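You operate a simulated robot arm through the tools that you are given. There is no shell and no other tool.

You run a simulated robot arm. Do the job below in one go: nothing can be reset, and whatever is moved stays where it is left.

## Task
Pack the beige handled crate on the top of the green table. At the end: the capped white bottle (marked "COOLANT") is on the brown shims carton; the brown tape is in the beige handled crate; the black coolant cap stands where the capped white bottle stood; the silver stubby bolt from the top of the green table is in the beige handled crate; whatever was shut is shut again. Leave all else as you found it, and nothing knocked over. Set down upright: capped white bottle.

Only the result counts: the job must be done as asked and must still hold three seconds after the hand-in. Knocking over, shifting, dropping, spilling or breaking anything else fails it. Lids that push on must go on centred and level and be pressed home; caps that screw on are set level and turned clockwise until they are tight.

## Robot
A 7-joint arm with a two-finger parallel gripper, fixed in place. Base frame: the origin is at the foot of the arm, x ahead of it, y to its left, z up; the work surface is at about z = 0. Units: mm, degrees, N and s.
With the tool pointing down near the work surface it reaches from about 240 to 620 mm from the base axis. Its first joint turns from -66.0 to 66.0 degrees. Payload 2.6 kg.
The TCP is the grasp point between the finger pads, 30 mm short of the fingertips. In the tool frame z runs along the fingers and y along their closing line. The gripper opens to 94 mm. The fingers are 28 mm wide and 10 mm thick; the gripper's body (50 by 96 mm) begins 55 mm behind the TCP.
Orientation is told as [roll, pitch, yaw] about the base's x, y, z axes, in that order, counted from this pose: with the fingers straight down and closing along the base's y, the tool's x points along the base's -x, its y along +y and its z along -z.

## Interface
- The arm moves only by the tool drive_tool. Its argument "plan" is a list of rows, each a list of 2 entries, a list of its own where there are three numbers: the shift along the base's x, y, z in mm, then the turn, a rotation vector about the base's x, y, z in degrees. In form: [[[x, y, z], [wx, wy, wz]], ...]. A call has 1 to 20 rows; each row is the pose to reach, as a shift and turn from the pose commanded when the call began. "claw" is the finger opening in mm, from 0 to 94, set as the call begins (left out, the last holds). Rows are played at 5 a second. More than 50 mm and 8.6 degrees between two rows, or a gripper value outside its range, and nothing of the call is played. Where a pose cannot be reached the arm comes as near as it can. A force on the tool above 40 N (or 10 N above the force at the start of the call, whichever is more), or a blocked arm, ends the call early, and 0.2 s more pass. Each finger travels about 72 mm/s and halts on what it meets, pressing with about 40 N; the grip force reading is that of the motor and also rises with nothing between the fingers. The clock runs only during rows and for 0.2 s after the last one: add rows that repeat a pose to give the fingers time. It gives the time, the measured TCP pose, the force on the tool (base axes), the opening and the grip force at its end, in the units of the frame above (readings bear some noise), with the torque about the TCP (base axes, N m) and any sound that the robot's microphone picked up.
- Cameras (640 x 400 px; columns grow to the right, rows downward): "scene" is fixed at [32.3, 429.8, 559.4]; the picture's right is [-0.79, -0.61, 0.00], its down [-0.38, 0.49, -0.79] and it looks along [0.48, -0.62, -0.62] (base axes); focal length 214 px, centre (320, 200). "wrist" rides on the gripper at [76, 14, -103] in the tool frame; the picture's right is [-0.18, 0.98, 0.00], its down [-0.75, -0.14, -0.64] and it looks along [-0.63, -0.12, 0.77] (tool axes); focal length 243 px, centre (320, 200).
- snapshot(camera): a new picture of that camera. It takes no simulated time.
- measure_at(camera, pixels): for up to 12 pixels [column, row] of the newest picture of that camera ("zoom" is the newest enlarged one), the place [x, y, z] in the base frame of the surface seen there, good to about 2 mm. It takes no simulated time.
- close_up(camera, box): a new picture of the part [left, top, right, bottom] of that camera's present view, enlarged. It takes no simulated time.
- finish_job(): hands the job in; it is judged then, once.

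Leave the gripper open and the arm clear of the work at the hand-in unless told otherwise.

The tools are called after "Emit:" by a JSON object that holds its "fn" and its "kwargs". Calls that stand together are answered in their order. drive_tool: Moves the arm, as the interface text tells. Its arguments: {"type":"object","properties":{"plan":{"type":"array"},"claw":{"type":"number"}},"required":["plan"]} The other tools are called the same way: snapshot (camera) takes a picture; measure_at (camera, pixels) gives the place of the surface under pixels of a picture; close_up (camera, box) takes an enlarged picture of a part of a camera's view; finish_job () hands the job in.

At the start:

```text
time_s: 0.0
tcp_pos: [333.2, -139.9, 381.6]
orientation: [0.0, -0.1, -0.1]
force: [-0.1, -0.5, -0.9]
wrist_torque: [0.01, -0.01, 0.03]
grip_width: 93.9
grasp_force: 0.0
```

scene: 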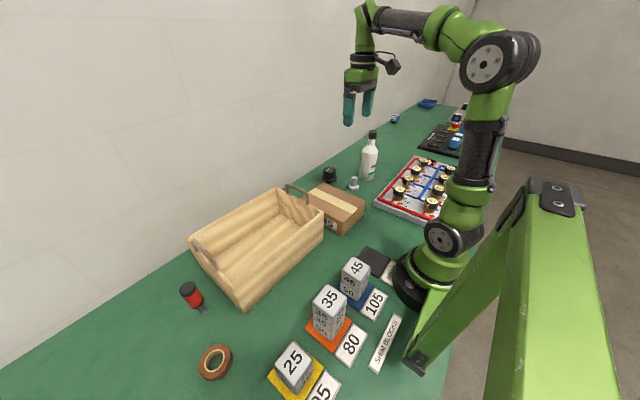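
wrist: 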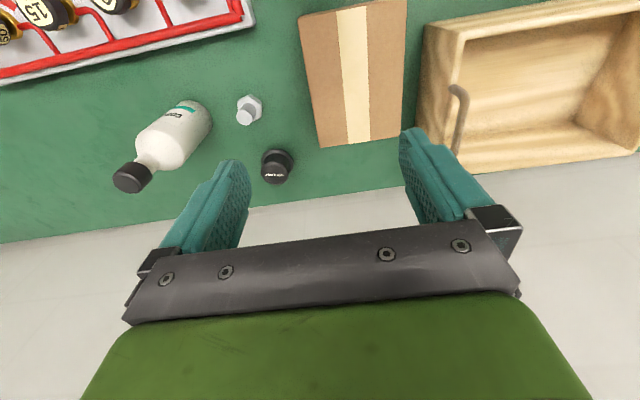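

I see the crate, brown carton, white bottle, silver bolt, black cap and the brown tape roll. I'll look closer at both views before moving.

Emit:
{"fn": "close_up", "kwargs": {"camera": "scene", "box": [280, 110, 480, 235]}}

Emit:
{"fn": "close_up", "kwargs": {"camera": "wrist", "box": [80, 0, 420, 212]}}

Emit:
{"fn": "snapshot", "kwargs": {"camera": "scene"}}

Emit:
{"fn": "snapshot", "kwargs": {"camera": "wrist"}}

```text
3.20 times, centred on (380, 172) of scene
```

zoom: 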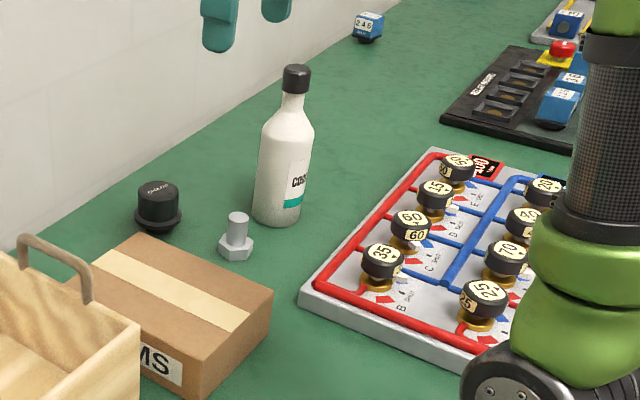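

```text
1.88 times, centred on (250, 106) of wrist
```

zoom: 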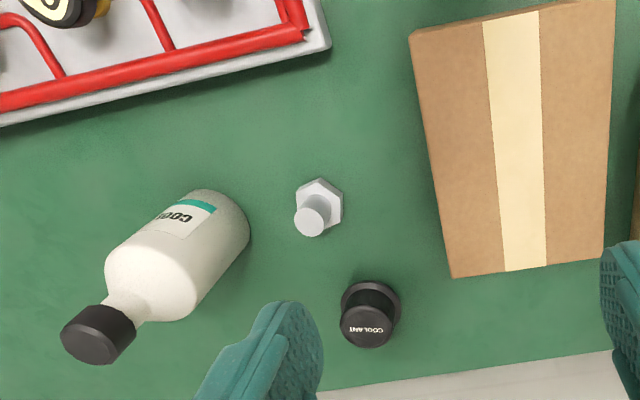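

```text
taken
```

scene: 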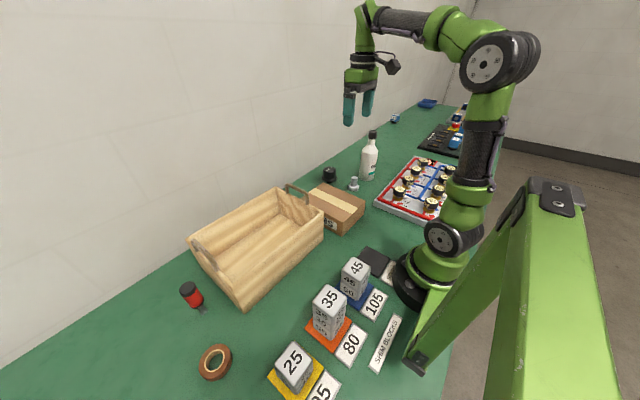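

```text
taken
```

wrist: 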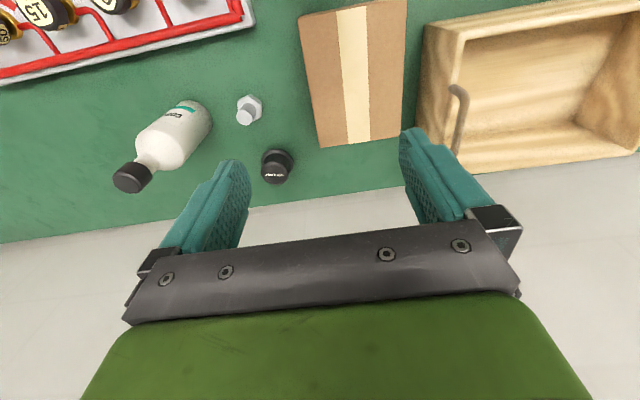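

Next I measure where key surfaces are: bottle, cap, bolt and carton in the wrist view, and crate, tape and so on in the scene view.

Emit:
{"fn": "measure_at", "kwargs": {"camera": "wrist", "pixels": [[131, 178], [170, 140], [195, 115], [244, 116], [252, 104], [275, 174], [275, 155], [301, 15], [404, 3], [319, 145], [404, 137], [430, 30]]}}

Emit:
{"fn": "measure_at", "kwargs": {"camera": "scene", "pixels": [[372, 133], [369, 160], [366, 178], [353, 181], [330, 170], [330, 180], [215, 362], [215, 347], [203, 372], [228, 352], [190, 288], [200, 308]]}}

Emit:
{"fn": "measure_at", "kwargs": {"camera": "scene", "pixels": [[190, 238], [242, 305], [322, 215], [277, 190], [250, 250], [230, 265], [280, 235], [297, 188], [290, 185], [210, 255], [298, 215], [100, 340]]}}

Emit:
{"fn": "close_up", "kwargs": {"camera": "scene", "box": [160, 180, 360, 305]}}

Emit:
{"fn": "close_up", "kwargs": {"camera": "scene", "box": [160, 275, 360, 400]}}

```text
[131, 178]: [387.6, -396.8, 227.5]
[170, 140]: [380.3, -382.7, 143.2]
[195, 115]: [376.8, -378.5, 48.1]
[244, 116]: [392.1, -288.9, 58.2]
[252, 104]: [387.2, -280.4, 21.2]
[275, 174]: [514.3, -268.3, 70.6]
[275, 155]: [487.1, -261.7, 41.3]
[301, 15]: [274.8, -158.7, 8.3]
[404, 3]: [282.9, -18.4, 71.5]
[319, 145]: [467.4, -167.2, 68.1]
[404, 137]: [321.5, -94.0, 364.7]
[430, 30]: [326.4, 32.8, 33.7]
```

```text
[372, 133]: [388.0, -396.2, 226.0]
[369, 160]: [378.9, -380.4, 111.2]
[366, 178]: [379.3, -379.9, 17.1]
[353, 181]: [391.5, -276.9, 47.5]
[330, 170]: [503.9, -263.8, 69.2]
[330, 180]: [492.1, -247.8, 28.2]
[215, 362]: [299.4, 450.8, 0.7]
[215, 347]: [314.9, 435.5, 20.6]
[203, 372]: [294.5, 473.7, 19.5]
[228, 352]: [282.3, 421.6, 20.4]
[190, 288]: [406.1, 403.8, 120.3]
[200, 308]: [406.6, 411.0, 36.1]
```

```text
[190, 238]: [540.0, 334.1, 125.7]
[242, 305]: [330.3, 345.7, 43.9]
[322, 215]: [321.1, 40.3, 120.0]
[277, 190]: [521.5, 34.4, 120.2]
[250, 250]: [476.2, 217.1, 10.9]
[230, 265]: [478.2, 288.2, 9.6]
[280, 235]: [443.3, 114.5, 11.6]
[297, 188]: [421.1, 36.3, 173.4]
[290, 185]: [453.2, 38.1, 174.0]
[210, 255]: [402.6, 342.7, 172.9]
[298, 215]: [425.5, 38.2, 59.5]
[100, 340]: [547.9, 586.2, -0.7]
```

```text
3.20 times, centred on (260, 242) of scene
```

zoom: 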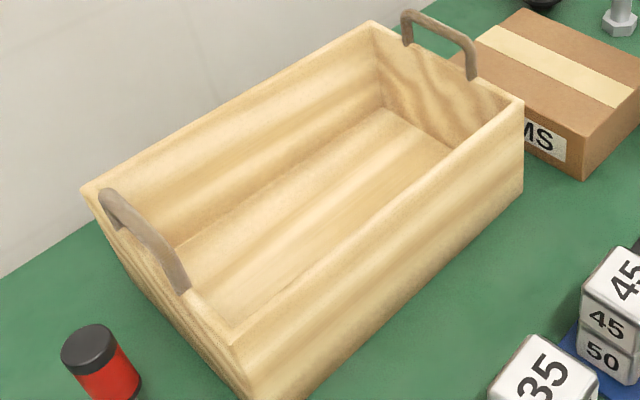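

```text
3.20 times, centred on (260, 338) of scene
```

zoom: 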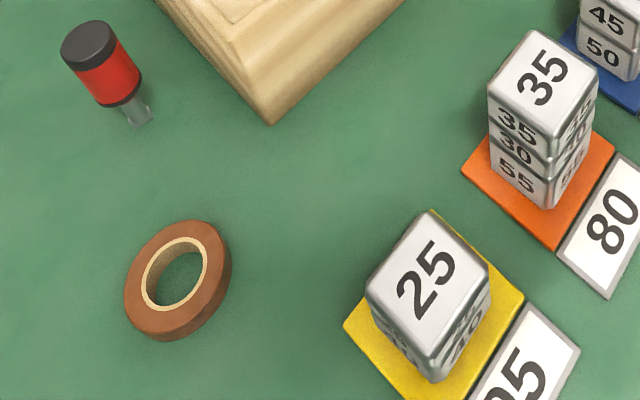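

Now precise measures of the bottle profile and the bolt and cap outlines on an enlarged scene view.

Emit:
{"fn": "close_up", "kwargs": {"camera": "scene", "box": [316, 120, 396, 200]}}

```text
5.00 times, centred on (356, 160) of scene
```

zoom: 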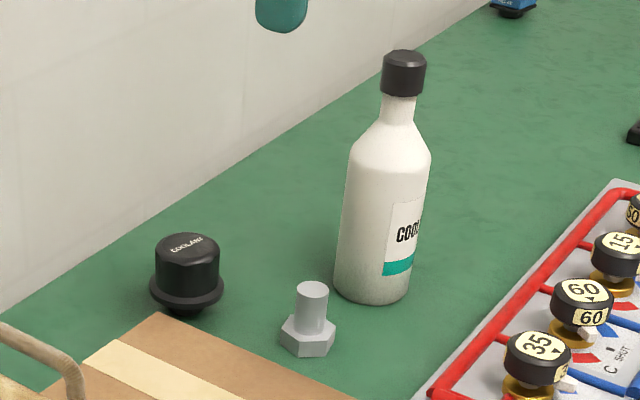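

I measure the outline on this enlarged picture: bottle cap edges, neck, shoulder, base, and the black cap.

Emit:
{"fn": "measure_at", "kwargs": {"camera": "zoom", "pixels": [[404, 56], [404, 75], [403, 93], [397, 103], [397, 118], [392, 135], [390, 155], [385, 200], [378, 260], [372, 298], [336, 275], [409, 285]]}}

Emit:
{"fn": "measure_at", "kwargs": {"camera": "zoom", "pixels": [[188, 243], [187, 270], [187, 285], [187, 300], [187, 309], [158, 245], [218, 250], [152, 290], [222, 290], [187, 318], [165, 305], [340, 80]]}}

Emit:
{"fn": "measure_at", "kwargs": {"camera": "zoom", "pixels": [[313, 288], [311, 310], [310, 328], [308, 338], [306, 352], [298, 290], [328, 290], [282, 330], [335, 335], [430, 250], [300, 250], [350, 330]]}}

```text
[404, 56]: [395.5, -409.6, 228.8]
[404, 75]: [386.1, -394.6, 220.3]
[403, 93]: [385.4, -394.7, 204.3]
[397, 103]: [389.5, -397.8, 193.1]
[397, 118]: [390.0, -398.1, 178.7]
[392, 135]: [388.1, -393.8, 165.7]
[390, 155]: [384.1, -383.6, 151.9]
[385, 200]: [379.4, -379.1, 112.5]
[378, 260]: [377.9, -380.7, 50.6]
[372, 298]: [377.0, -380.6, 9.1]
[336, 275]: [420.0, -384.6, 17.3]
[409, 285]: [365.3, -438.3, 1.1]
```

```text
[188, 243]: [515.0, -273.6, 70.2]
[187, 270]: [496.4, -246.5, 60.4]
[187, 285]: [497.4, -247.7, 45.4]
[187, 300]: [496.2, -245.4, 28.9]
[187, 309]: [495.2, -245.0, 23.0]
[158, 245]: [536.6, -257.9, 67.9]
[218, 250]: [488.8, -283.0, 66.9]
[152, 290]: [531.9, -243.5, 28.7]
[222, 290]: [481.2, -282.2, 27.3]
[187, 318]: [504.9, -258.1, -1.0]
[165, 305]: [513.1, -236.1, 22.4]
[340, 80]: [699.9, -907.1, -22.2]
```

```text
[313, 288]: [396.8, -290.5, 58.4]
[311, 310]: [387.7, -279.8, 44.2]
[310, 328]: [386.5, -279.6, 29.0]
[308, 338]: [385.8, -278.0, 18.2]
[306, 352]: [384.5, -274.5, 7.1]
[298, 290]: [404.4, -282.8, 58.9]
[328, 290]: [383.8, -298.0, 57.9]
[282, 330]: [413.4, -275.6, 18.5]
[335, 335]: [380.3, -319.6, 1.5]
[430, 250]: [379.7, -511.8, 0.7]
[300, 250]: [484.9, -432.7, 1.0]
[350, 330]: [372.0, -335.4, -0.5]
```

The picture is clear: bottle axis about (393,-411), top z 230, with its own cap at z 200-230; bolt axis about (393,-291), top z 58; black cap about (514,-272), top z 70. The arm will do the bolt first, then tape, bottle and black cap. I move above the bolt at z about 230 and look.

Emit:
{"fn": "drive_tool", "kwargs": {"plan": [[[10, -25, -25], [0, 0, 0]], [[20, -50, -50], [0, 0, 0]], [[30, -75, -75], [0, 0, 0]], [[40, -100, -100], [0, 0, 0]], [[50, -125, -125], [0, 0, 0]], [[60, -151, -150], [0, 0, 0]], [[60, -151, -150], [0, 0, 0]]], "claw": 94}}

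Emit:
{"fn": "snapshot", "kwargs": {"camera": "wrist"}}

Emit:
{"fn": "snapshot", "kwargs": {"camera": "scene"}}

```text
time_s: 1.6
tcp_pos: [392.7, -288.7, 232.1]
orientation: [0.0, 0.1, 0.1]
force: [0.1, 0.1, 0.9]
wrist_torque: [-0.02, -0.01, -0.03]
grip_width: 94.2
grasp_force: 0.1
```

```text
taken
```

wrist: 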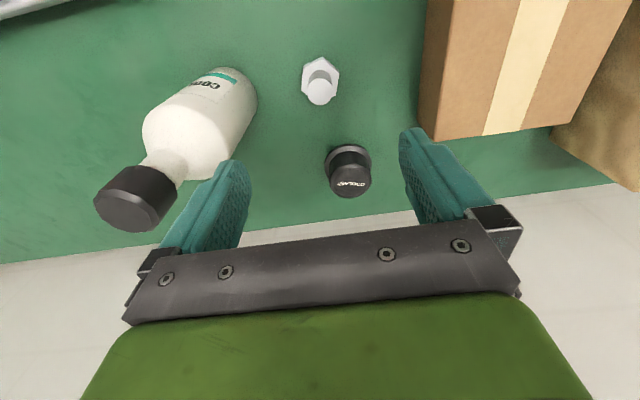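

```text
taken
```

scene: 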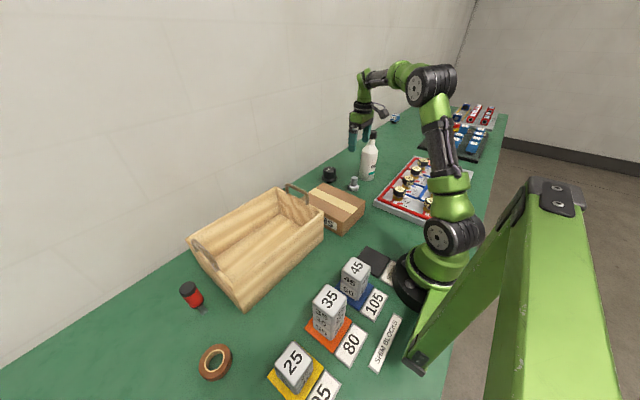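

The view is clear; I measure the bolt's top face and head, the black cap's top and the carton's edges here.

Emit:
{"fn": "measure_at", "kwargs": {"camera": "wrist", "pixels": [[321, 92], [309, 92], [333, 92], [321, 80], [321, 103], [350, 180], [330, 172], [371, 172], [348, 194], [137, 200], [105, 200], [172, 195]]}}

Emit:
{"fn": "measure_at", "kwargs": {"camera": "wrist", "pixels": [[428, 5], [436, 134], [552, 124], [420, 140], [580, 80], [500, 70], [475, 100], [560, 30], [604, 160], [635, 30], [303, 75], [338, 75]]}}

Emit:
{"fn": "close_up", "kwargs": {"camera": "wrist", "box": [260, 30, 420, 130]}}

```text
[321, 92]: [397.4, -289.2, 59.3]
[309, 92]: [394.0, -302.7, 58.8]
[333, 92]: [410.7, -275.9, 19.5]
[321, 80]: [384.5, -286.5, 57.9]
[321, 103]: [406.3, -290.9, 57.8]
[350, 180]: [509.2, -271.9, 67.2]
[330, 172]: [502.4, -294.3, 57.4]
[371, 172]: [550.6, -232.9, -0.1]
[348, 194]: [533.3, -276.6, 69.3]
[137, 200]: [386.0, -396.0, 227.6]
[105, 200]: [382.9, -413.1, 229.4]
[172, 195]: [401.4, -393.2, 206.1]
```

```text
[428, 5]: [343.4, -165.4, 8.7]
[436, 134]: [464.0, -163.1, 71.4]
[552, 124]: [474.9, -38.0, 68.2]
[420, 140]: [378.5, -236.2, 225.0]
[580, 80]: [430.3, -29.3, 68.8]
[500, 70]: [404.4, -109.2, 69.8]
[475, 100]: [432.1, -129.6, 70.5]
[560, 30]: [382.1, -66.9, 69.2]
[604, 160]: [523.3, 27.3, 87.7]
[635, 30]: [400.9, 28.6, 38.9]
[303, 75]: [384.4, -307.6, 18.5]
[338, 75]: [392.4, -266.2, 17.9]
```

```text
4.00 times, centred on (340, 80) of wrist
```

zoom: 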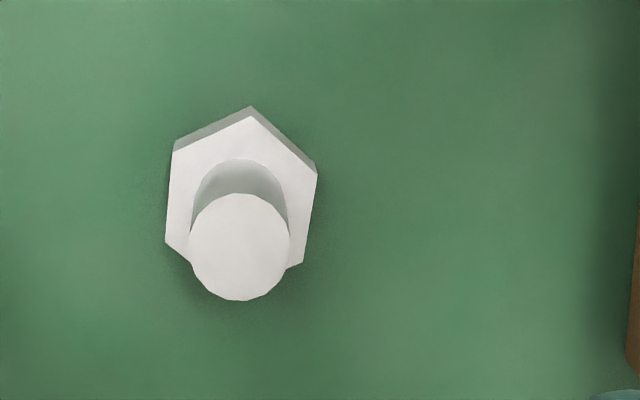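

The bolt's shaft top is centred near (319.8, 91.8) px, axis about (395.5,-290). I go down with claw 60 to TCP z 54, keeping fingertips above the hex head (z 18.5), without closing yet.

Emit:
{"fn": "drive_tool", "kwargs": {"plan": [[[2, 1, -30], [0, 0, 0]], [[2, 1, -60], [0, 0, 0]], [[2, 1, -90], [0, 0, 0]], [[2, 1, -115], [0, 0, 0]], [[2, 1, -135], [0, 0, 0]], [[2, 1, -155], [0, 0, 0]], [[2, 1, -167], [0, 0, 0]], [[2, 1, -177], [0, 0, 0]], [[2, 1, -177], [0, 0, 0]]], "claw": 60}}

Emit:
{"fn": "snapshot", "kwargs": {"camera": "wrist"}}

Emit:
{"fn": "close_up", "kwargs": {"camera": "scene", "box": [316, 120, 396, 200]}}

```text
time_s: 3.6
tcp_pos: [395.9, -290.7, 54.2]
orientation: [0.0, 0.0, 0.0]
force: [0.5, 0.2, 0.2]
wrist_torque: [-0.01, 0.02, 0.0]
grip_width: 59.9
grasp_force: 0.1
```

```text
taken
```

wrist: 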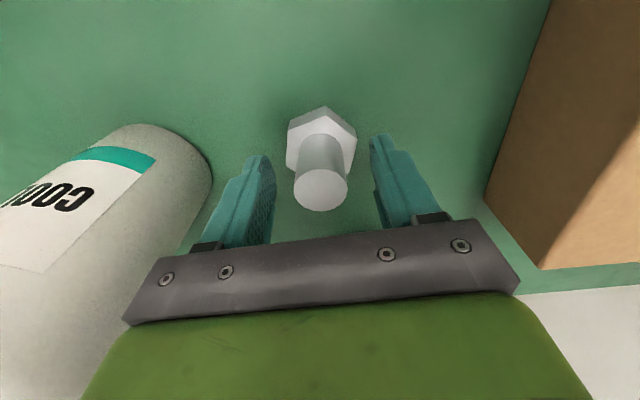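

```text
5.00 times, centred on (356, 160) of scene
```

zoom: 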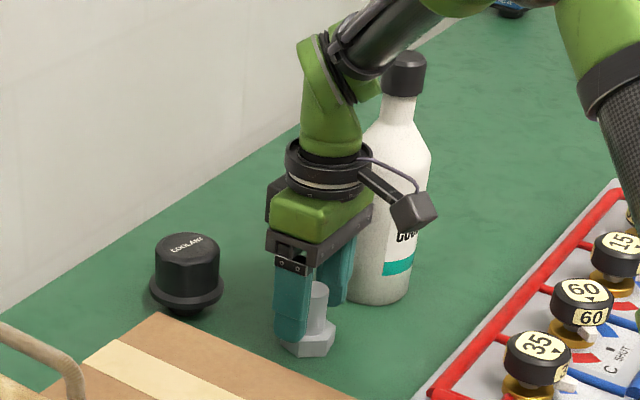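

The fingers straddle the shaft with force near zero. I close the fingers on it in place.

Emit:
{"fn": "drive_tool", "kwargs": {"plan": [[[0, 0, 0], [0, 0, 0]], [[0, 0, 0], [0, 0, 0]], [[0, 0, 0], [0, 0, 0]], [[0, 0, 0], [0, 0, 0]]], "claw": 15}}

```text
time_s: 4.6
tcp_pos: [396.7, -290.8, 54.9]
orientation: [0.0, 0.0, -0.1]
force: [0.4, -0.4, 1.0]
wrist_torque: [0.0, 0.03, -0.03]
grip_width: 27.3
grasp_force: 39.5
```

The bolt is held (27.3 mm, 39.5 N). I lift it straight up to z about 300.

Emit:
{"fn": "drive_tool", "kwargs": {"plan": [[[0, 0, 5], [0, 0, 0]], [[0, 0, 15], [0, 0, 0]], [[0, 0, 35], [0, 0, 0]], [[0, 0, 60], [0, 0, 0]], [[0, 0, 90], [0, 0, 0]], [[0, 0, 120], [0, 0, 0]], [[0, 0, 150], [0, 0, 0]], [[0, 0, 180], [0, 0, 0]], [[0, 0, 210], [0, 0, 0]], [[0, 0, 235], [0, 0, 0]], [[0, 0, 246], [0, 0, 0]], [[0, 0, 246], [0, 0, 0]]]}}

Emit:
{"fn": "snapshot", "kwargs": {"camera": "wrist"}}

Emit:
{"fn": "snapshot", "kwargs": {"camera": "scene"}}

```text
time_s: 7.2
tcp_pos: [393.8, -291.7, 300.9]
orientation: [0.0, 0.1, 0.1]
force: [-0.8, 0.1, -0.5]
wrist_torque: [0.0, 0.01, 0.02]
grip_width: 27.0
grasp_force: 40.3
```

```text
taken
```

wrist: 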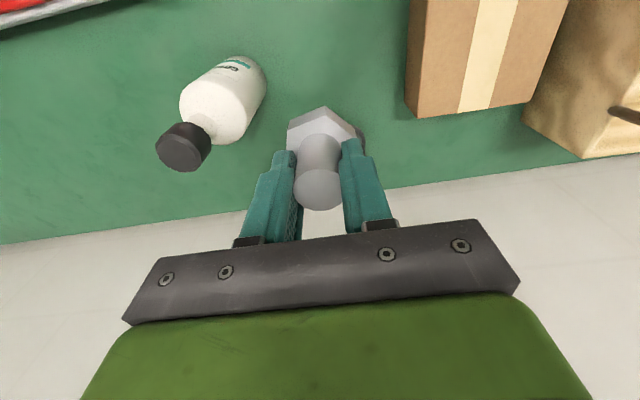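

```text
taken
```

scene: 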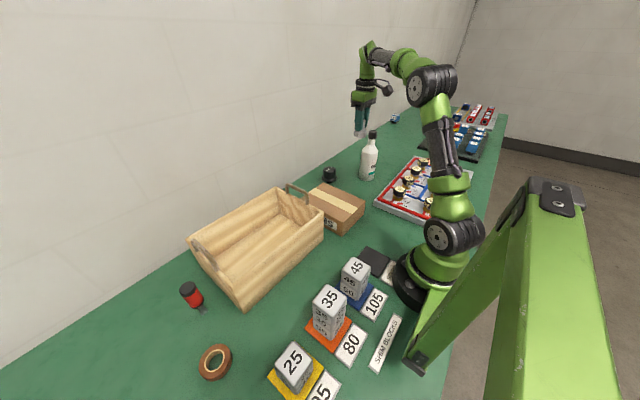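

The bolt is lifted and hangs straight. I carry it across at z 300 to above the crate at about (435,130).

Emit:
{"fn": "drive_tool", "kwargs": {"plan": [[[1, 12, 0], [0, 0, 0]], [[3, 35, 0], [0, 0, 0]], [[6, 65, 0], [0, 0, 0]], [[9, 95, 0], [0, 0, 0]], [[12, 125, 0], [0, 0, 0]], [[15, 155, 0], [0, 0, 0]], [[18, 185, 0], [0, 0, 0]], [[21, 215, 0], [0, 0, 0]], [[24, 245, 0], [0, 0, 0]], [[27, 275, 0], [0, 0, 0]], [[30, 305, 0], [0, 0, 0]], [[33, 335, 0], [0, 0, 0]], [[36, 365, 0], [0, 0, 0]], [[38, 392, 0], [0, 0, 0]], [[40, 412, 0], [0, 0, 0]], [[40, 420, 0], [0, 0, 0]], [[40, 420, 0], [0, 0, 0]]]}}

Emit:
{"fn": "snapshot", "kwargs": {"camera": "wrist"}}

Emit:
{"fn": "snapshot", "kwargs": {"camera": "scene"}}

```text
time_s: 10.8
tcp_pos: [434.7, 129.3, 301.9]
orientation: [0.1, 0.0, 0.0]
force: [-0.4, 0.7, -2.1]
wrist_torque: [0.01, -0.02, 0.01]
grip_width: 26.9
grasp_force: 39.4
```

```text
taken
```

wrist: 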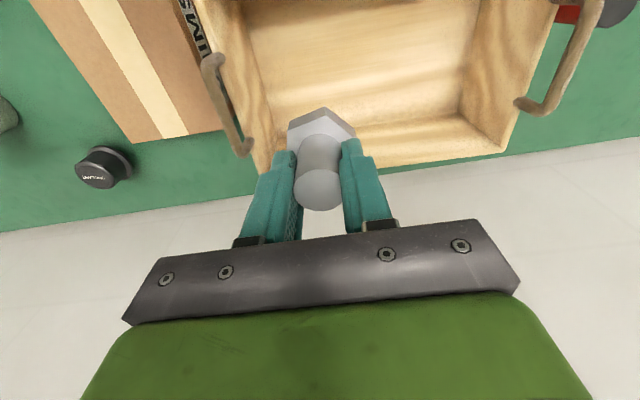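

```text
taken
```

scene: 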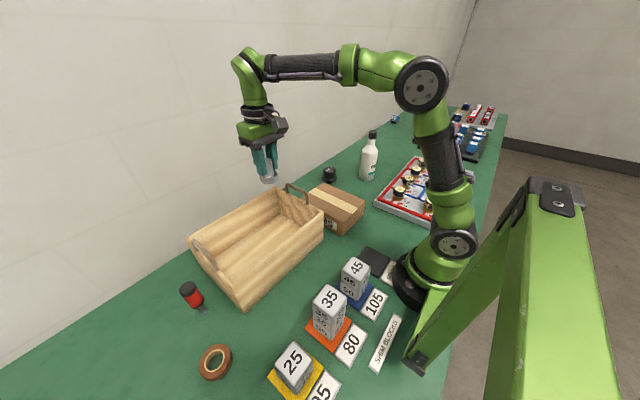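

The bolt hangs over the crate. I measure the crate's rims and floor in this wrist view before lowering.

Emit:
{"fn": "measure_at", "kwargs": {"camera": "wrist", "pixels": [[262, 50], [350, 50], [465, 100], [440, 130], [500, 150], [215, 20], [270, 120], [545, 30], [212, 60], [245, 150], [590, 30], [522, 105]]}}

Emit:
{"fn": "measure_at", "kwargs": {"camera": "scene", "pixels": [[280, 192], [320, 213], [190, 240], [238, 300], [200, 245], [240, 275], [255, 215], [285, 255], [278, 210], [300, 225], [220, 262], [300, 190]]}}

```text
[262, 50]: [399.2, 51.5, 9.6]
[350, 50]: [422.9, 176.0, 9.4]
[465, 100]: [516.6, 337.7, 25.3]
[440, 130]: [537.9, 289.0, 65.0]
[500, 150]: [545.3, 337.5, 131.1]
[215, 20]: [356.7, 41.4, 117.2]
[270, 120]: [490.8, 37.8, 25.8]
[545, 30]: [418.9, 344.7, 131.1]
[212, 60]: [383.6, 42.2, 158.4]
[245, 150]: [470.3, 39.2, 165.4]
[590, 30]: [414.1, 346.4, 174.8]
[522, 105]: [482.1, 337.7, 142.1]
```

```text
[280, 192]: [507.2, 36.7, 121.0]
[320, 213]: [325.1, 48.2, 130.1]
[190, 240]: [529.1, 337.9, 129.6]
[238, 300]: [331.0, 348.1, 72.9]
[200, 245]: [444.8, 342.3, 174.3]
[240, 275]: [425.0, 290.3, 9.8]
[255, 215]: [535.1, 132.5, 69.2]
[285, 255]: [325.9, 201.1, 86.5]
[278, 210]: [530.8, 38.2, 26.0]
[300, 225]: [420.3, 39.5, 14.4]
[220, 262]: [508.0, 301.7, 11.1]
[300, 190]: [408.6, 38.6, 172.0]
```

Crate interior spans x 332–533, y 42–337, floor z 9.7, rim z 130. I lower the bolt towards the floor, stopping just above (TCP z about 67).

Emit:
{"fn": "drive_tool", "kwargs": {"plan": [[[0, 0, -15], [0, 0, 0]], [[0, 0, -40], [0, 0, 0]], [[0, 0, -70], [0, 0, 0]], [[0, 0, -100], [0, 0, 0]], [[0, 0, -130], [0, 0, 0]], [[0, 0, -160], [0, 0, 0]], [[0, 0, -185], [0, 0, 0]], [[0, 0, -205], [0, 0, 0]], [[0, 0, -220], [0, 0, 0]], [[0, 0, -229], [0, 0, 0]], [[0, 0, -233], [0, 0, 0]], [[0, 0, -233], [0, 0, 0]]]}}

Emit:
{"fn": "snapshot", "kwargs": {"camera": "wrist"}}

Emit:
{"fn": "close_up", "kwargs": {"camera": "scene", "box": [200, 150, 360, 250]}}

```text
time_s: 13.4
tcp_pos: [433.9, 128.4, 67.2]
orientation: [0.0, 0.0, 0.1]
force: [0.2, 0.1, -1.3]
wrist_torque: [0.03, -0.01, 0.01]
grip_width: 27.1
grasp_force: 40.3
```

```text
taken
```

wrist: 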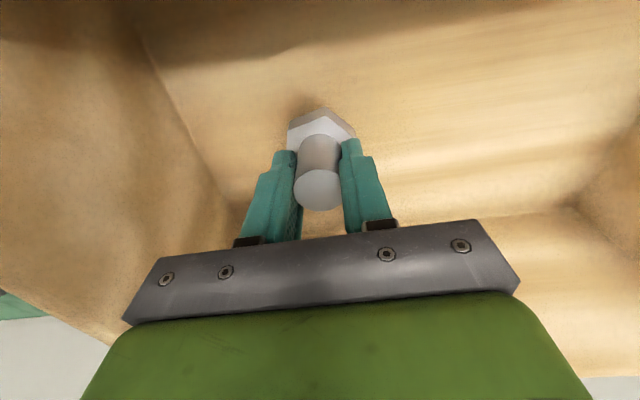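

```text
4.00 times, centred on (280, 200) of scene
```

zoom: 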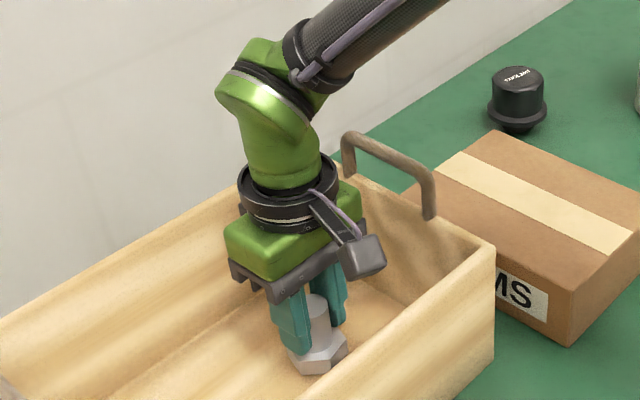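

The bolt is a few mm above the floor. I ease down by up to 4 mm, watching for contact.

Emit:
{"fn": "drive_tool", "kwargs": {"plan": [[[0, 0, -1], [0, 0, 0]], [[0, 0, -2], [0, 0, 0]], [[0, 0, -2.5], [0, 0, 0]], [[0, 0, -3], [0, 0, 0]], [[0, 0, -3], [0, 0, 0]]]}}

```text
time_s: 14.6
tcp_pos: [433.5, 129.4, 65.2]
orientation: [0.0, -0.1, 0.1]
force: [-0.5, -0.7, -2.0]
wrist_torque: [-0.03, -0.01, 0.07]
grip_width: 26.9
grasp_force: 39.3
```

It's within a millimetre of the floor. I open the fingers to 60 to release.

Emit:
{"fn": "drive_tool", "kwargs": {"plan": [[[0, 0, -0.5], [0, 0, 0]], [[0, 0, -0.5], [0, 0, 0]], [[0, 0, -0.5], [0, 0, 0]], [[0, 0, -0.5], [0, 0, 0]]], "claw": 60}}

Emit:
{"fn": "snapshot", "kwargs": {"camera": "wrist"}}

```text
time_s: 15.6
tcp_pos: [434.7, 129.8, 64.7]
orientation: [-0.1, 0.0, 0.0]
force: [0.0, -0.2, -0.2]
wrist_torque: [0.01, 0.01, -0.04]
grip_width: 59.9
grasp_force: 0.1
```

```text
taken
```

wrist: 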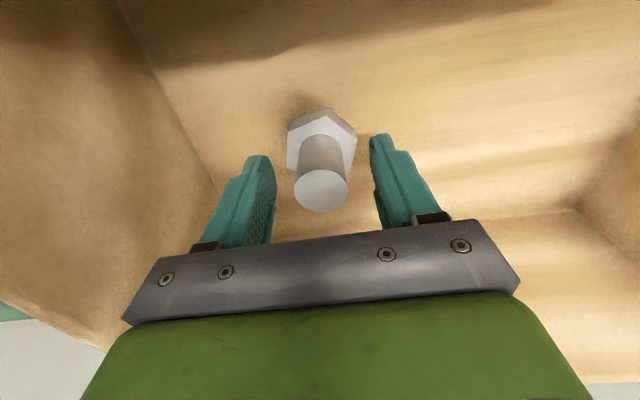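

The bolt stands free in the crate. I rise to z about 260 and then travel to above the tape near (300,445).

Emit:
{"fn": "drive_tool", "kwargs": {"plan": [[[0, 0, 20], [0, 0, 0]], [[0, 0, 50], [0, 0, 0]], [[0, 0, 85], [0, 0, 0]], [[0, 0, 120], [0, 0, 0]], [[0, 0, 155], [0, 0, 0]], [[0, 0, 185], [0, 0, 0]], [[0, 0, 195], [0, 0, 0]], [[-8, 20, 195], [0, 0, 0]], [[-22, 52, 195], [0, 0, 0]], [[-36, 84, 195], [0, 0, 0]], [[-50, 116, 195], [0, 0, 0]], [[-64, 148, 195], [0, 0, 0]], [[-78, 180, 195], [0, 0, 0]], [[-92, 212, 195], [0, 0, 0]], [[-106, 244, 195], [0, 0, 0]], [[-120, 276, 195], [0, 0, 0]], [[-130, 300, 195], [0, 0, 0]], [[-135, 315, 195], [0, 0, 0]], [[-135, 315, 195], [0, 0, 0]]]}}

Emit:
{"fn": "snapshot", "kwargs": {"camera": "wrist"}}

Emit:
{"fn": "snapshot", "kwargs": {"camera": "scene"}}

```text
time_s: 19.6
tcp_pos: [298.0, 444.9, 260.8]
orientation: [0.0, -0.1, 0.0]
force: [0.1, 0.6, 0.7]
wrist_torque: [0.02, 0.02, -0.03]
grip_width: 59.9
grasp_force: 0.0
```

```text
taken
```

wrist: 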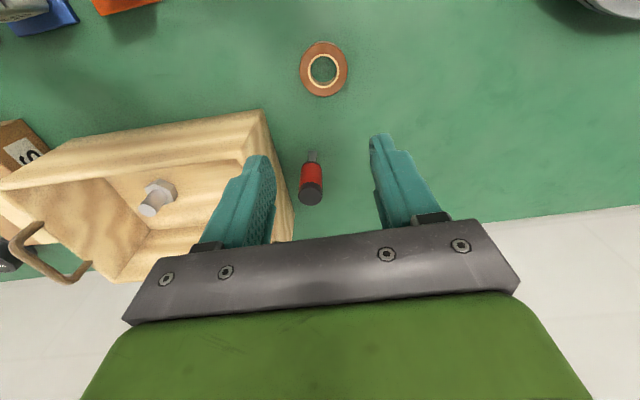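

```text
taken
```

scene: 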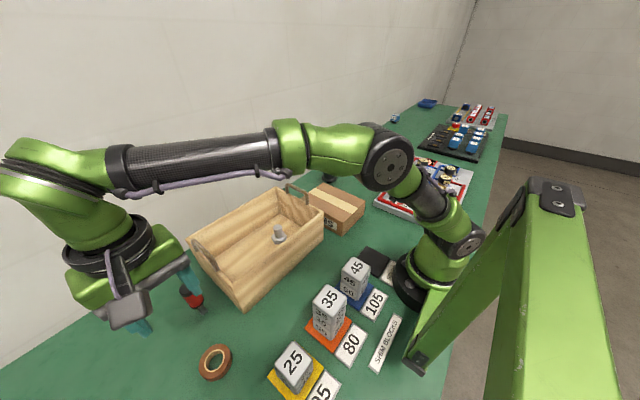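

The tape is at (324,69) px. I measure the ring edges and nearby things such as the flashlight-like red item.

Emit:
{"fn": "close_up", "kwargs": {"camera": "wrist", "box": [260, 20, 388, 100]}}

Emit:
{"fn": "measure_at", "kwargs": {"camera": "wrist", "pixels": [[324, 45], [324, 94], [302, 69], [347, 69], [324, 50], [324, 89], [305, 69], [344, 69], [324, 69], [316, 56], [332, 82], [313, 158]]}}

```text
5.00 times, centred on (324, 60) of wrist
```

zoom: 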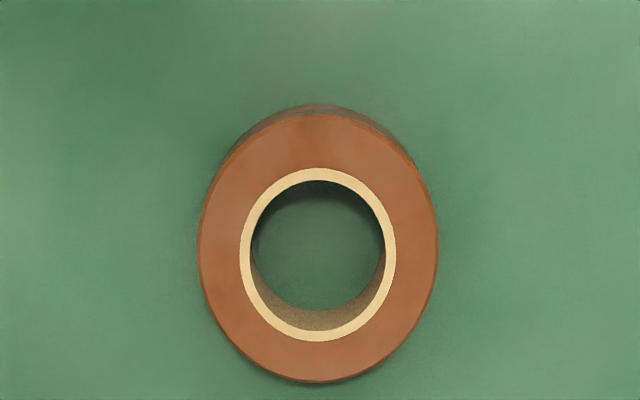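

```text
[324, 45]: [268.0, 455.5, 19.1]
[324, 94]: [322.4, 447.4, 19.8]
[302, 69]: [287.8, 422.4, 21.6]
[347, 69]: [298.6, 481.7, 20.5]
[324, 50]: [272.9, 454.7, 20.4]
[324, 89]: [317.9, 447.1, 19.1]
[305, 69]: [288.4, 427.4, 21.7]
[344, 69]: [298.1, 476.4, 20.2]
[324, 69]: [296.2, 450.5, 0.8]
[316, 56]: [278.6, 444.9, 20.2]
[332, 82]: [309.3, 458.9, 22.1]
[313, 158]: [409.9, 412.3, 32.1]
```

The tape centre is about (295,451.5), outer diameter about 62, height 20. I check the nearest obstacles: the grey thing at top right of the wrist view and the yellow stack.

Emit:
{"fn": "measure_at", "kwargs": {"camera": "wrist", "pixels": [[600, 5], [625, 8], [640, 4], [580, 15], [311, 190], [303, 180], [321, 180], [313, 200], [293, 235], [262, 115]]}}

Emit:
{"fn": "measure_at", "kwargs": {"camera": "scene", "pixels": [[293, 360], [280, 375], [295, 385], [270, 380], [296, 345], [315, 375], [328, 300], [120, 310], [136, 325], [500, 300]]}}

```text
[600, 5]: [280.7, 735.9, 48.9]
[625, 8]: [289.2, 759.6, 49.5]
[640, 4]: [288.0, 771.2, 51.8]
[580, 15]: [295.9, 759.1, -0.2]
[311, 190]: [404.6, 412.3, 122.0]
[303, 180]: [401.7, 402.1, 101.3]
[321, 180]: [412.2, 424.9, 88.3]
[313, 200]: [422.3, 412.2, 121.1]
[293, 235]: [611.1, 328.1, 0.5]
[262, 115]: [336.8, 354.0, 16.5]
```

```text
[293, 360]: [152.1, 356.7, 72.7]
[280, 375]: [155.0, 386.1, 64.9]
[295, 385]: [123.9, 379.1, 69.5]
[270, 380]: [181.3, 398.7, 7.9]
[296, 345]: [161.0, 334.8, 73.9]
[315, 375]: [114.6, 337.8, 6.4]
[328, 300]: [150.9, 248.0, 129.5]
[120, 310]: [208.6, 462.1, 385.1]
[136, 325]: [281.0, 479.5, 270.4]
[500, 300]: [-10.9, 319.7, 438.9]
```

The area is clear. I open to 94 and descend over the tape to TCP z about 60 first.

Emit:
{"fn": "drive_tool", "kwargs": {"plan": [[[-2, 3, -10], [0, 0, 0]], [[-5, 6.5, -35], [0, 0, 0]], [[-5, 6.5, -65], [0, 0, 0]], [[-5, 6.5, -95], [0, 0, 0]], [[-5, 6.5, -125], [0, 0, 0]], [[-5, 6.5, -155], [0, 0, 0]], [[-5, 6.5, -180], [0, 0, 0]], [[-5, 6.5, -192], [0, 0, 0]], [[-5, 6.5, -199], [0, 0, 0]], [[-5, 6.5, -199], [0, 0, 0]]], "claw": 94}}

Emit:
{"fn": "snapshot", "kwargs": {"camera": "wrist"}}

Emit:
{"fn": "snapshot", "kwargs": {"camera": "scene"}}

```text
time_s: 21.8
tcp_pos: [294.9, 451.5, 60.0]
orientation: [0.0, 0.1, 0.0]
force: [0.3, 0.2, -1.1]
wrist_torque: [0.0, -0.02, -0.01]
grip_width: 93.9
grasp_force: 0.1
```

```text
taken
```

wrist: 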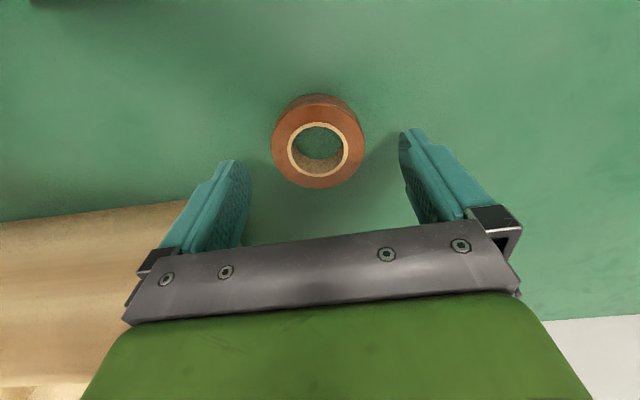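

```text
taken
```

scene: 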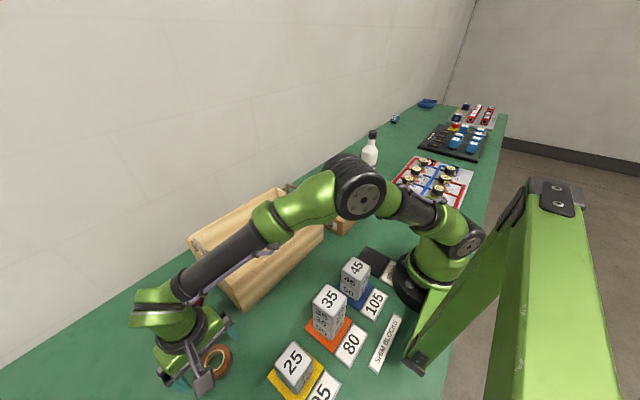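

The elbow leans over the crate, so I check the forearm's height above it and re-measure the tape.

Emit:
{"fn": "measure_at", "kwargs": {"camera": "scene", "pixels": [[220, 260], [240, 250], [280, 215], [320, 195], [350, 190], [190, 275], [165, 300], [185, 330]]}}

Emit:
{"fn": "measure_at", "kwargs": {"camera": "wrist", "pixels": [[318, 108], [318, 185], [275, 146], [362, 146], [318, 146], [292, 170], [345, 120]]}}

```text
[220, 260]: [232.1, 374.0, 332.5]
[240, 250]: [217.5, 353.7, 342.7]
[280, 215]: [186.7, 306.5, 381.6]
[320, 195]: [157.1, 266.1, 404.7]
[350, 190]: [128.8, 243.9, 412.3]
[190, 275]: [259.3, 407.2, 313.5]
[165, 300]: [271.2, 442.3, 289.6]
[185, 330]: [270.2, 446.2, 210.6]
```

```text
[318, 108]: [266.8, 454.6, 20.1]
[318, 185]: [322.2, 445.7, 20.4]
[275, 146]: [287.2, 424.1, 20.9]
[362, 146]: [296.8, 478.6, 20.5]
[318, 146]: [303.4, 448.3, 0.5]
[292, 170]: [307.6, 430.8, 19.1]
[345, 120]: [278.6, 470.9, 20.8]
```

Forearm is well above everything; the tape centre is (294.6,451.3), matching the TCP. I lower to z 33 (fingertips about 3 mm up).

Emit:
{"fn": "drive_tool", "kwargs": {"plan": [[[0, 0, -10], [0, 0, 0]], [[0, 0, -20], [0, 0, 0]], [[0, 0, -25], [0, 0, 0]], [[0, 0, -27], [0, 0, 0]], [[0, 0, -27], [0, 0, 0]]]}}

```text
time_s: 23.0
tcp_pos: [295.0, 452.1, 33.1]
orientation: [0.1, -0.1, 0.0]
force: [-0.3, 0.0, -0.1]
wrist_torque: [0.03, 0.02, -0.04]
grip_width: 94.0
grasp_force: 0.0
```

Position reached without contact. I close on the tape.

Emit:
{"fn": "drive_tool", "kwargs": {"plan": [[[0, 0, 0], [0, 0, 0]], [[0, 0, 0], [0, 0, 0]], [[0, 0, 0], [0, 0, 0]], [[0, 0, 0], [0, 0, 0]]], "claw": 50}}

Emit:
{"fn": "snapshot", "kwargs": {"camera": "wrist"}}

```text
time_s: 24.0
tcp_pos: [294.0, 452.5, 34.0]
orientation: [0.0, 0.0, -0.1]
force: [0.4, -0.2, -0.1]
wrist_torque: [0.02, 0.01, -0.04]
grip_width: 60.7
grasp_force: 39.6
```

```text
taken
```

wrist: 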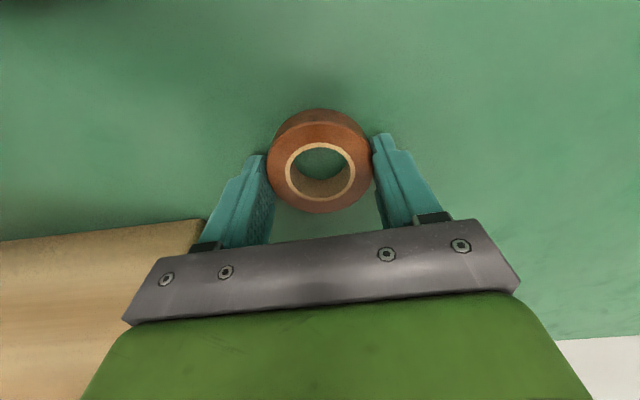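

Tape held (60.7 mm, 39.6 N). I lift it straight up to z about 260.

Emit:
{"fn": "drive_tool", "kwargs": {"plan": [[[0, 0, 4], [0, 0, 0]], [[0, 0, 14], [0, 0, 0]], [[0, 0, 34], [0, 0, 0]], [[0, 0, 60], [0, 0, 0]], [[0, 0, 90], [0, 0, 0]], [[0, 0, 120], [0, 0, 0]], [[0, 0, 150], [0, 0, 0]], [[0, 0, 180], [0, 0, 0]], [[0, 0, 205], [0, 0, 0]], [[0, 0, 222], [0, 0, 0]], [[0, 0, 227], [0, 0, 0]], [[0, 0, 227], [0, 0, 0]]]}}

Emit:
{"fn": "snapshot", "kwargs": {"camera": "wrist"}}

```text
time_s: 26.6
tcp_pos: [293.8, 450.5, 260.2]
orientation: [0.0, 0.0, -0.1]
force: [0.0, 0.5, 0.5]
wrist_torque: [0.02, 0.0, 0.01]
grip_width: 60.8
grasp_force: 39.7
```

```text
taken
```

wrist: 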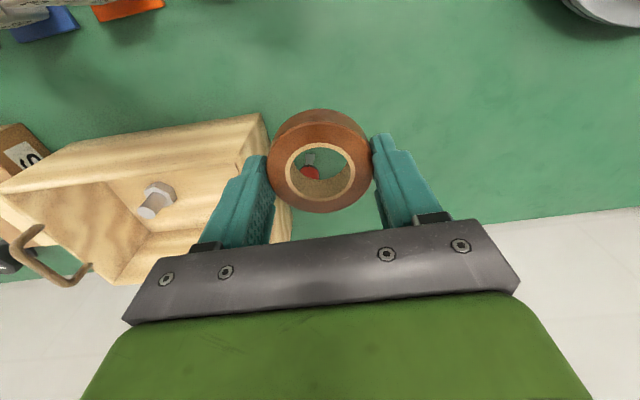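

The tape is up and level. I carry it over the crate's end to about (450,240) at z 260.

Emit:
{"fn": "drive_tool", "kwargs": {"plan": [[[5, -8, 0], [0, 0, 0]], [[18, -26, 0], [0, 0, 0]], [[34, -48, 0], [0, 0, 0]], [[51, -71, 0], [0, 0, 0]], [[68, -94, 0], [0, 0, 0]], [[85, -117, 0], [0, 0, 0]], [[102, -140, 0], [0, 0, 0]], [[119, -163, 0], [0, 0, 0]], [[136, -186, 0], [0, 0, 0]], [[150, -204, 0], [0, 0, 0]], [[155, -211, 0], [0, 0, 0]], [[155, -211, 0], [0, 0, 0]]]}}

Emit:
{"fn": "snapshot", "kwargs": {"camera": "wrist"}}

Emit:
{"fn": "snapshot", "kwargs": {"camera": "scene"}}

```text
time_s: 29.2
tcp_pos: [450.4, 240.7, 260.3]
orientation: [0.0, -0.1, 0.0]
force: [-0.3, -0.5, -0.8]
wrist_torque: [-0.01, 0.0, 0.01]
grip_width: 60.8
grasp_force: 39.7
```

```text
taken
```

wrist: 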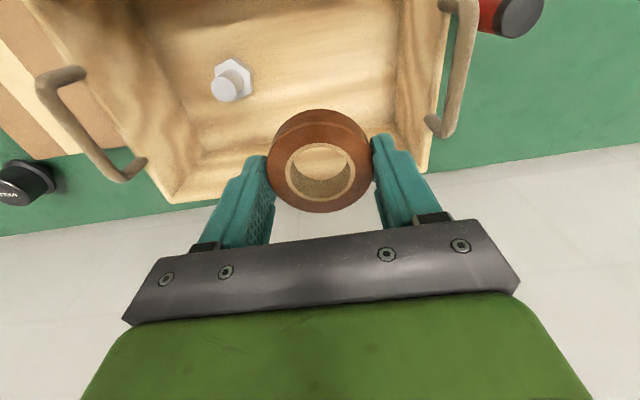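

```text
taken
```

scene: 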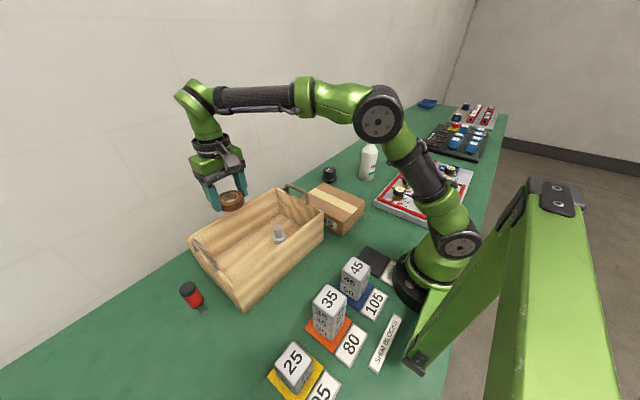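

Well inside the crate's outline. I lower the tape to just above the floor (TCP z about 46).

Emit:
{"fn": "drive_tool", "kwargs": {"plan": [[[0, 0, -12], [0, 0, 0]], [[0, 0, -35], [0, 0, 0]], [[0, 0, -62], [0, 0, 0]], [[0, 0, -90], [0, 0, 0]], [[0, 0, -118], [0, 0, 0]], [[0, 0, -146], [0, 0, 0]], [[0, 0, -172], [0, 0, 0]], [[0, 0, -192], [0, 0, 0]], [[0, 0, -205], [0, 0, 0]], [[0, 0, -212], [0, 0, 0]], [[0, 0, -215], [0, 0, 0]], [[0, 0, -216.5], [0, 0, 0]], [[0, 0, -216.5], [0, 0, 0]]]}}

Emit:
{"fn": "snapshot", "kwargs": {"camera": "wrist"}}

```text
time_s: 32.0
tcp_pos: [449.6, 240.8, 44.1]
orientation: [0.1, 0.0, 0.0]
force: [0.1, -0.1, 0.5]
wrist_torque: [-0.02, 0.02, -0.02]
grip_width: 60.7
grasp_force: 39.9
```

```text
taken
```

wrist: 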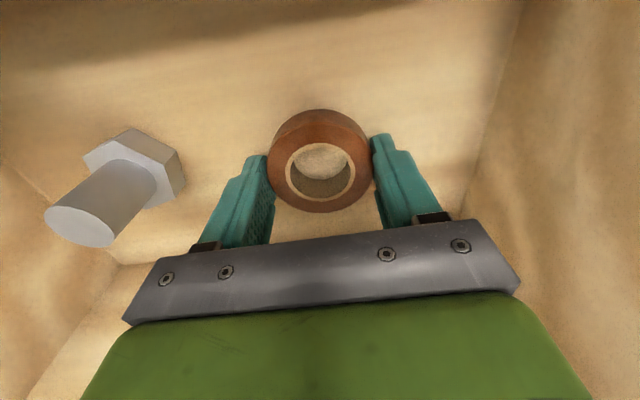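

Tape is about at the floor level. I open to 84 to let it settle.

Emit:
{"fn": "drive_tool", "kwargs": {"plan": [[[0, 0, -0.7], [0, 0, 0]], [[0, 0, -0.7], [0, 0, 0]], [[0, 0, -0.7], [0, 0, 0]], [[0, 0, -0.7], [0, 0, 0]]], "claw": 84}}

Emit:
{"fn": "snapshot", "kwargs": {"camera": "wrist"}}

```text
time_s: 33.0
tcp_pos: [450.9, 240.6, 43.6]
orientation: [0.0, 0.0, 0.0]
force: [0.5, -0.7, 0.0]
wrist_torque: [-0.01, -0.01, -0.02]
grip_width: 83.7
grasp_force: 0.1
```

```text
taken
```

wrist: 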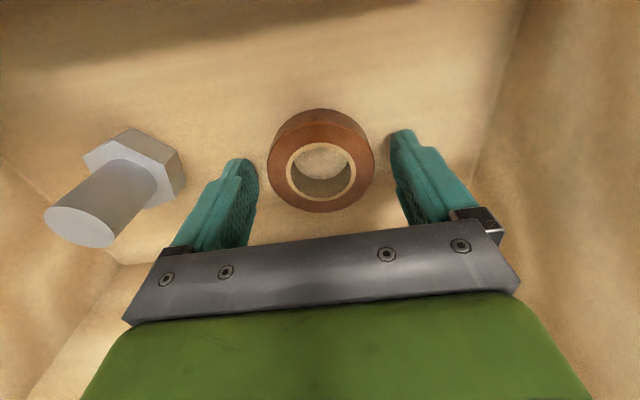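

Tape is lying free in the crate. I rise straight up to z about 343.

Emit:
{"fn": "drive_tool", "kwargs": {"plan": [[[0, 0, 15], [0, 0, 0]], [[0, 0, 45], [0, 0, 0]], [[0, 0, 80], [0, 0, 0]], [[0, 0, 115], [0, 0, 0]], [[0, 0, 150], [0, 0, 0]], [[0, 0, 185], [0, 0, 0]], [[0, 0, 220], [0, 0, 0]], [[0, 0, 255], [0, 0, 0]], [[0, 0, 285], [0, 0, 0]], [[0, 0, 300], [0, 0, 0]], [[-4, -20, 300], [0, 0, 0]], [[-12, -60, 300], [0, 0, 0]], [[-20, -100, 300], [0, 0, 0]], [[-28, -140, 300], [0, 0, 0]], [[-36, -180, 300], [0, 0, 0]], [[-44, -220, 300], [0, 0, 0]], [[-52, -260, 300], [0, 0, 0]], [[-60, -300, 300], [0, 0, 0]], [[-65, -325, 300], [0, 0, 0]], [[-65, -325, 300], [0, 0, 0]]]}}

Emit:
{"fn": "snapshot", "kwargs": {"camera": "wrist"}}

Emit:
{"fn": "snapshot", "kwargs": {"camera": "scene"}}

```text
time_s: 37.2
tcp_pos: [386.1, -84.8, 343.1]
orientation: [0.0, 0.1, 0.1]
force: [-0.8, -0.1, -0.3]
wrist_torque: [-0.03, 0.01, -0.01]
grip_width: 84.0
grasp_force: 0.0
```

```text
taken
```

wrist: 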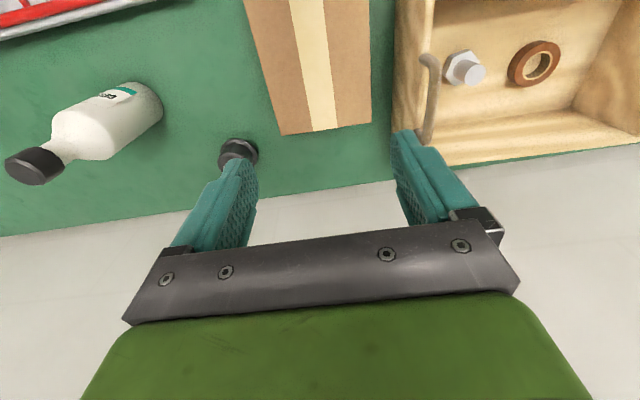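

```text
taken
```

scene: 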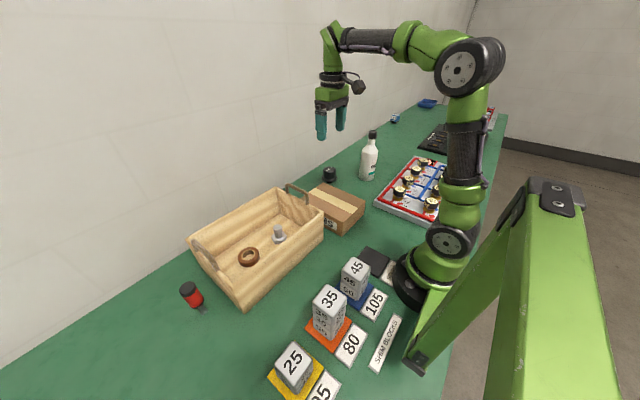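

Both items lie in the crate. I measure the carton's top edges for the bottle's landing place.

Emit:
{"fn": "measure_at", "kwargs": {"camera": "wrist", "pixels": [[283, 132], [369, 122], [248, 5], [368, 5], [266, 70], [369, 70], [325, 100], [315, 40], [290, 5], [322, 5]]}}

Emit:
{"fn": "close_up", "kwargs": {"camera": "scene", "box": [290, 165, 390, 245]}}

```text
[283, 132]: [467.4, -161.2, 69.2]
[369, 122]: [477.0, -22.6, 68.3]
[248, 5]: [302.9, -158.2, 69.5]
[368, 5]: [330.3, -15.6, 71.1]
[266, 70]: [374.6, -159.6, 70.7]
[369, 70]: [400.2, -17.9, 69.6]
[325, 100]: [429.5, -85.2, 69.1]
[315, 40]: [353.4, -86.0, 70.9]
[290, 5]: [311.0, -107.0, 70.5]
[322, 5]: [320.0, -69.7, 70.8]
```

```text
5.00 times, centred on (340, 205) of scene
```

zoom: 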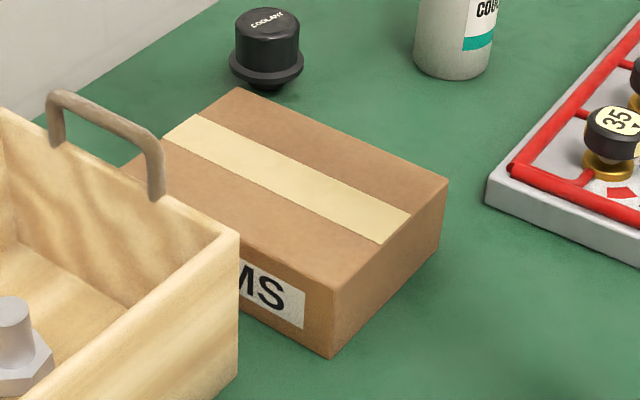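

Emit:
{"fn": "measure_at", "kwargs": {"camera": "zoom", "pixels": [[237, 92], [443, 180], [330, 287], [200, 200], [300, 180], [390, 230], [437, 240], [335, 350], [250, 195]]}}

```text
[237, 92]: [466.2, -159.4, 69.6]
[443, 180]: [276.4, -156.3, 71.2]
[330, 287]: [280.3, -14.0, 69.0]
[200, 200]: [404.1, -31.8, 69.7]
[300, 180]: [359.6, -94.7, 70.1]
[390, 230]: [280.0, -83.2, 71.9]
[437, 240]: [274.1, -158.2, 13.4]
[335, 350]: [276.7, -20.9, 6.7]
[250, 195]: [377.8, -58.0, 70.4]
```

Carton top spans x 275–473, y −160 to −18 at z 70; landing target (372,-90). Now I move to above the bottle at z 343 and look.

Emit:
{"fn": "drive_tool", "kwargs": {"plan": [[[0, -12, 0], [0, 0, 0]], [[1, -40, 0], [0, 0, 0]], [[2, -75, 0], [0, 0, 0]], [[3, -110, 0], [0, 0, 0]], [[4, -145, 0], [0, 0, 0]], [[5, -180, 0], [0, 0, 0]], [[6, -215, 0], [0, 0, 0]], [[7, -250, 0], [0, 0, 0]], [[8, -282, 0], [0, 0, 0]], [[8, -308, 0], [0, 0, 0]], [[8, -324, 0], [0, 0, 0]], [[8, -327, 0], [0, 0, 0]], [[8, -327, 0], [0, 0, 0]]]}}

Emit:
{"fn": "snapshot", "kwargs": {"camera": "wrist"}}

Emit:
{"fn": "snapshot", "kwargs": {"camera": "scene"}}

```text
time_s: 40.0
tcp_pos: [375.9, -381.1, 337.6]
orientation: [-0.2, -0.2, 0.2]
force: [0.7, -0.1, -0.1]
wrist_torque: [-0.01, -0.01, -0.01]
grip_width: 83.9
grasp_force: 0.0
out of reach, approached as far as the arm can: row 9, 10, 11, 12, 13
```

```text
taken
```

wrist: 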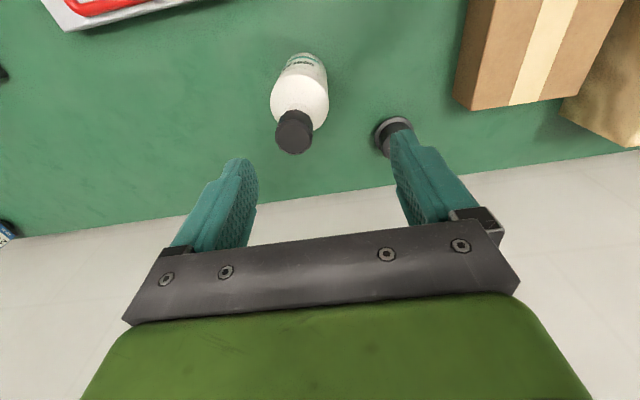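

```text
taken
```

scene: 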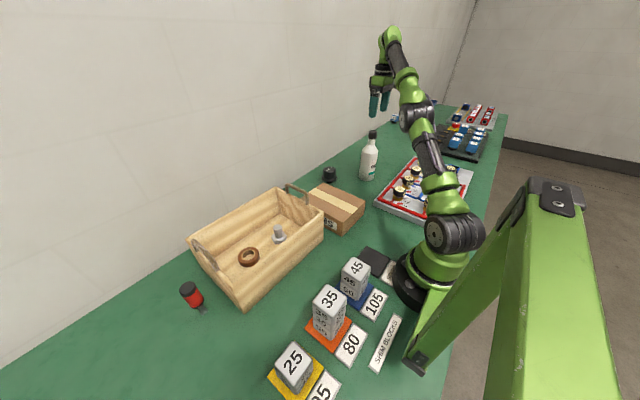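

The arm could not reach that far out at this height (it stopped near r 535). I will approach the bottle lower instead. First I make a safe move back in and down a bit to know the commanded pose for certain.

Emit:
{"fn": "drive_tool", "kwargs": {"plan": [[[-5, 15, -5], [0, 0, 0]], [[-15, 35, -15], [0, 0, 0]], [[-20, 60, -30], [0, 0, 0]], [[-20, 80, -45], [0, 0, 0]], [[-20, 80, -60], [0, 0, 0]], [[-20, 80, -60], [0, 0, 0]]]}}

```text
time_s: 41.4
tcp_pos: [355.7, -300.6, 275.6]
orientation: [0.0, 0.0, 0.0]
force: [-0.1, 0.1, 0.7]
wrist_torque: [-0.01, 0.04, 0.01]
grip_width: 84.0
grasp_force: 0.2
```

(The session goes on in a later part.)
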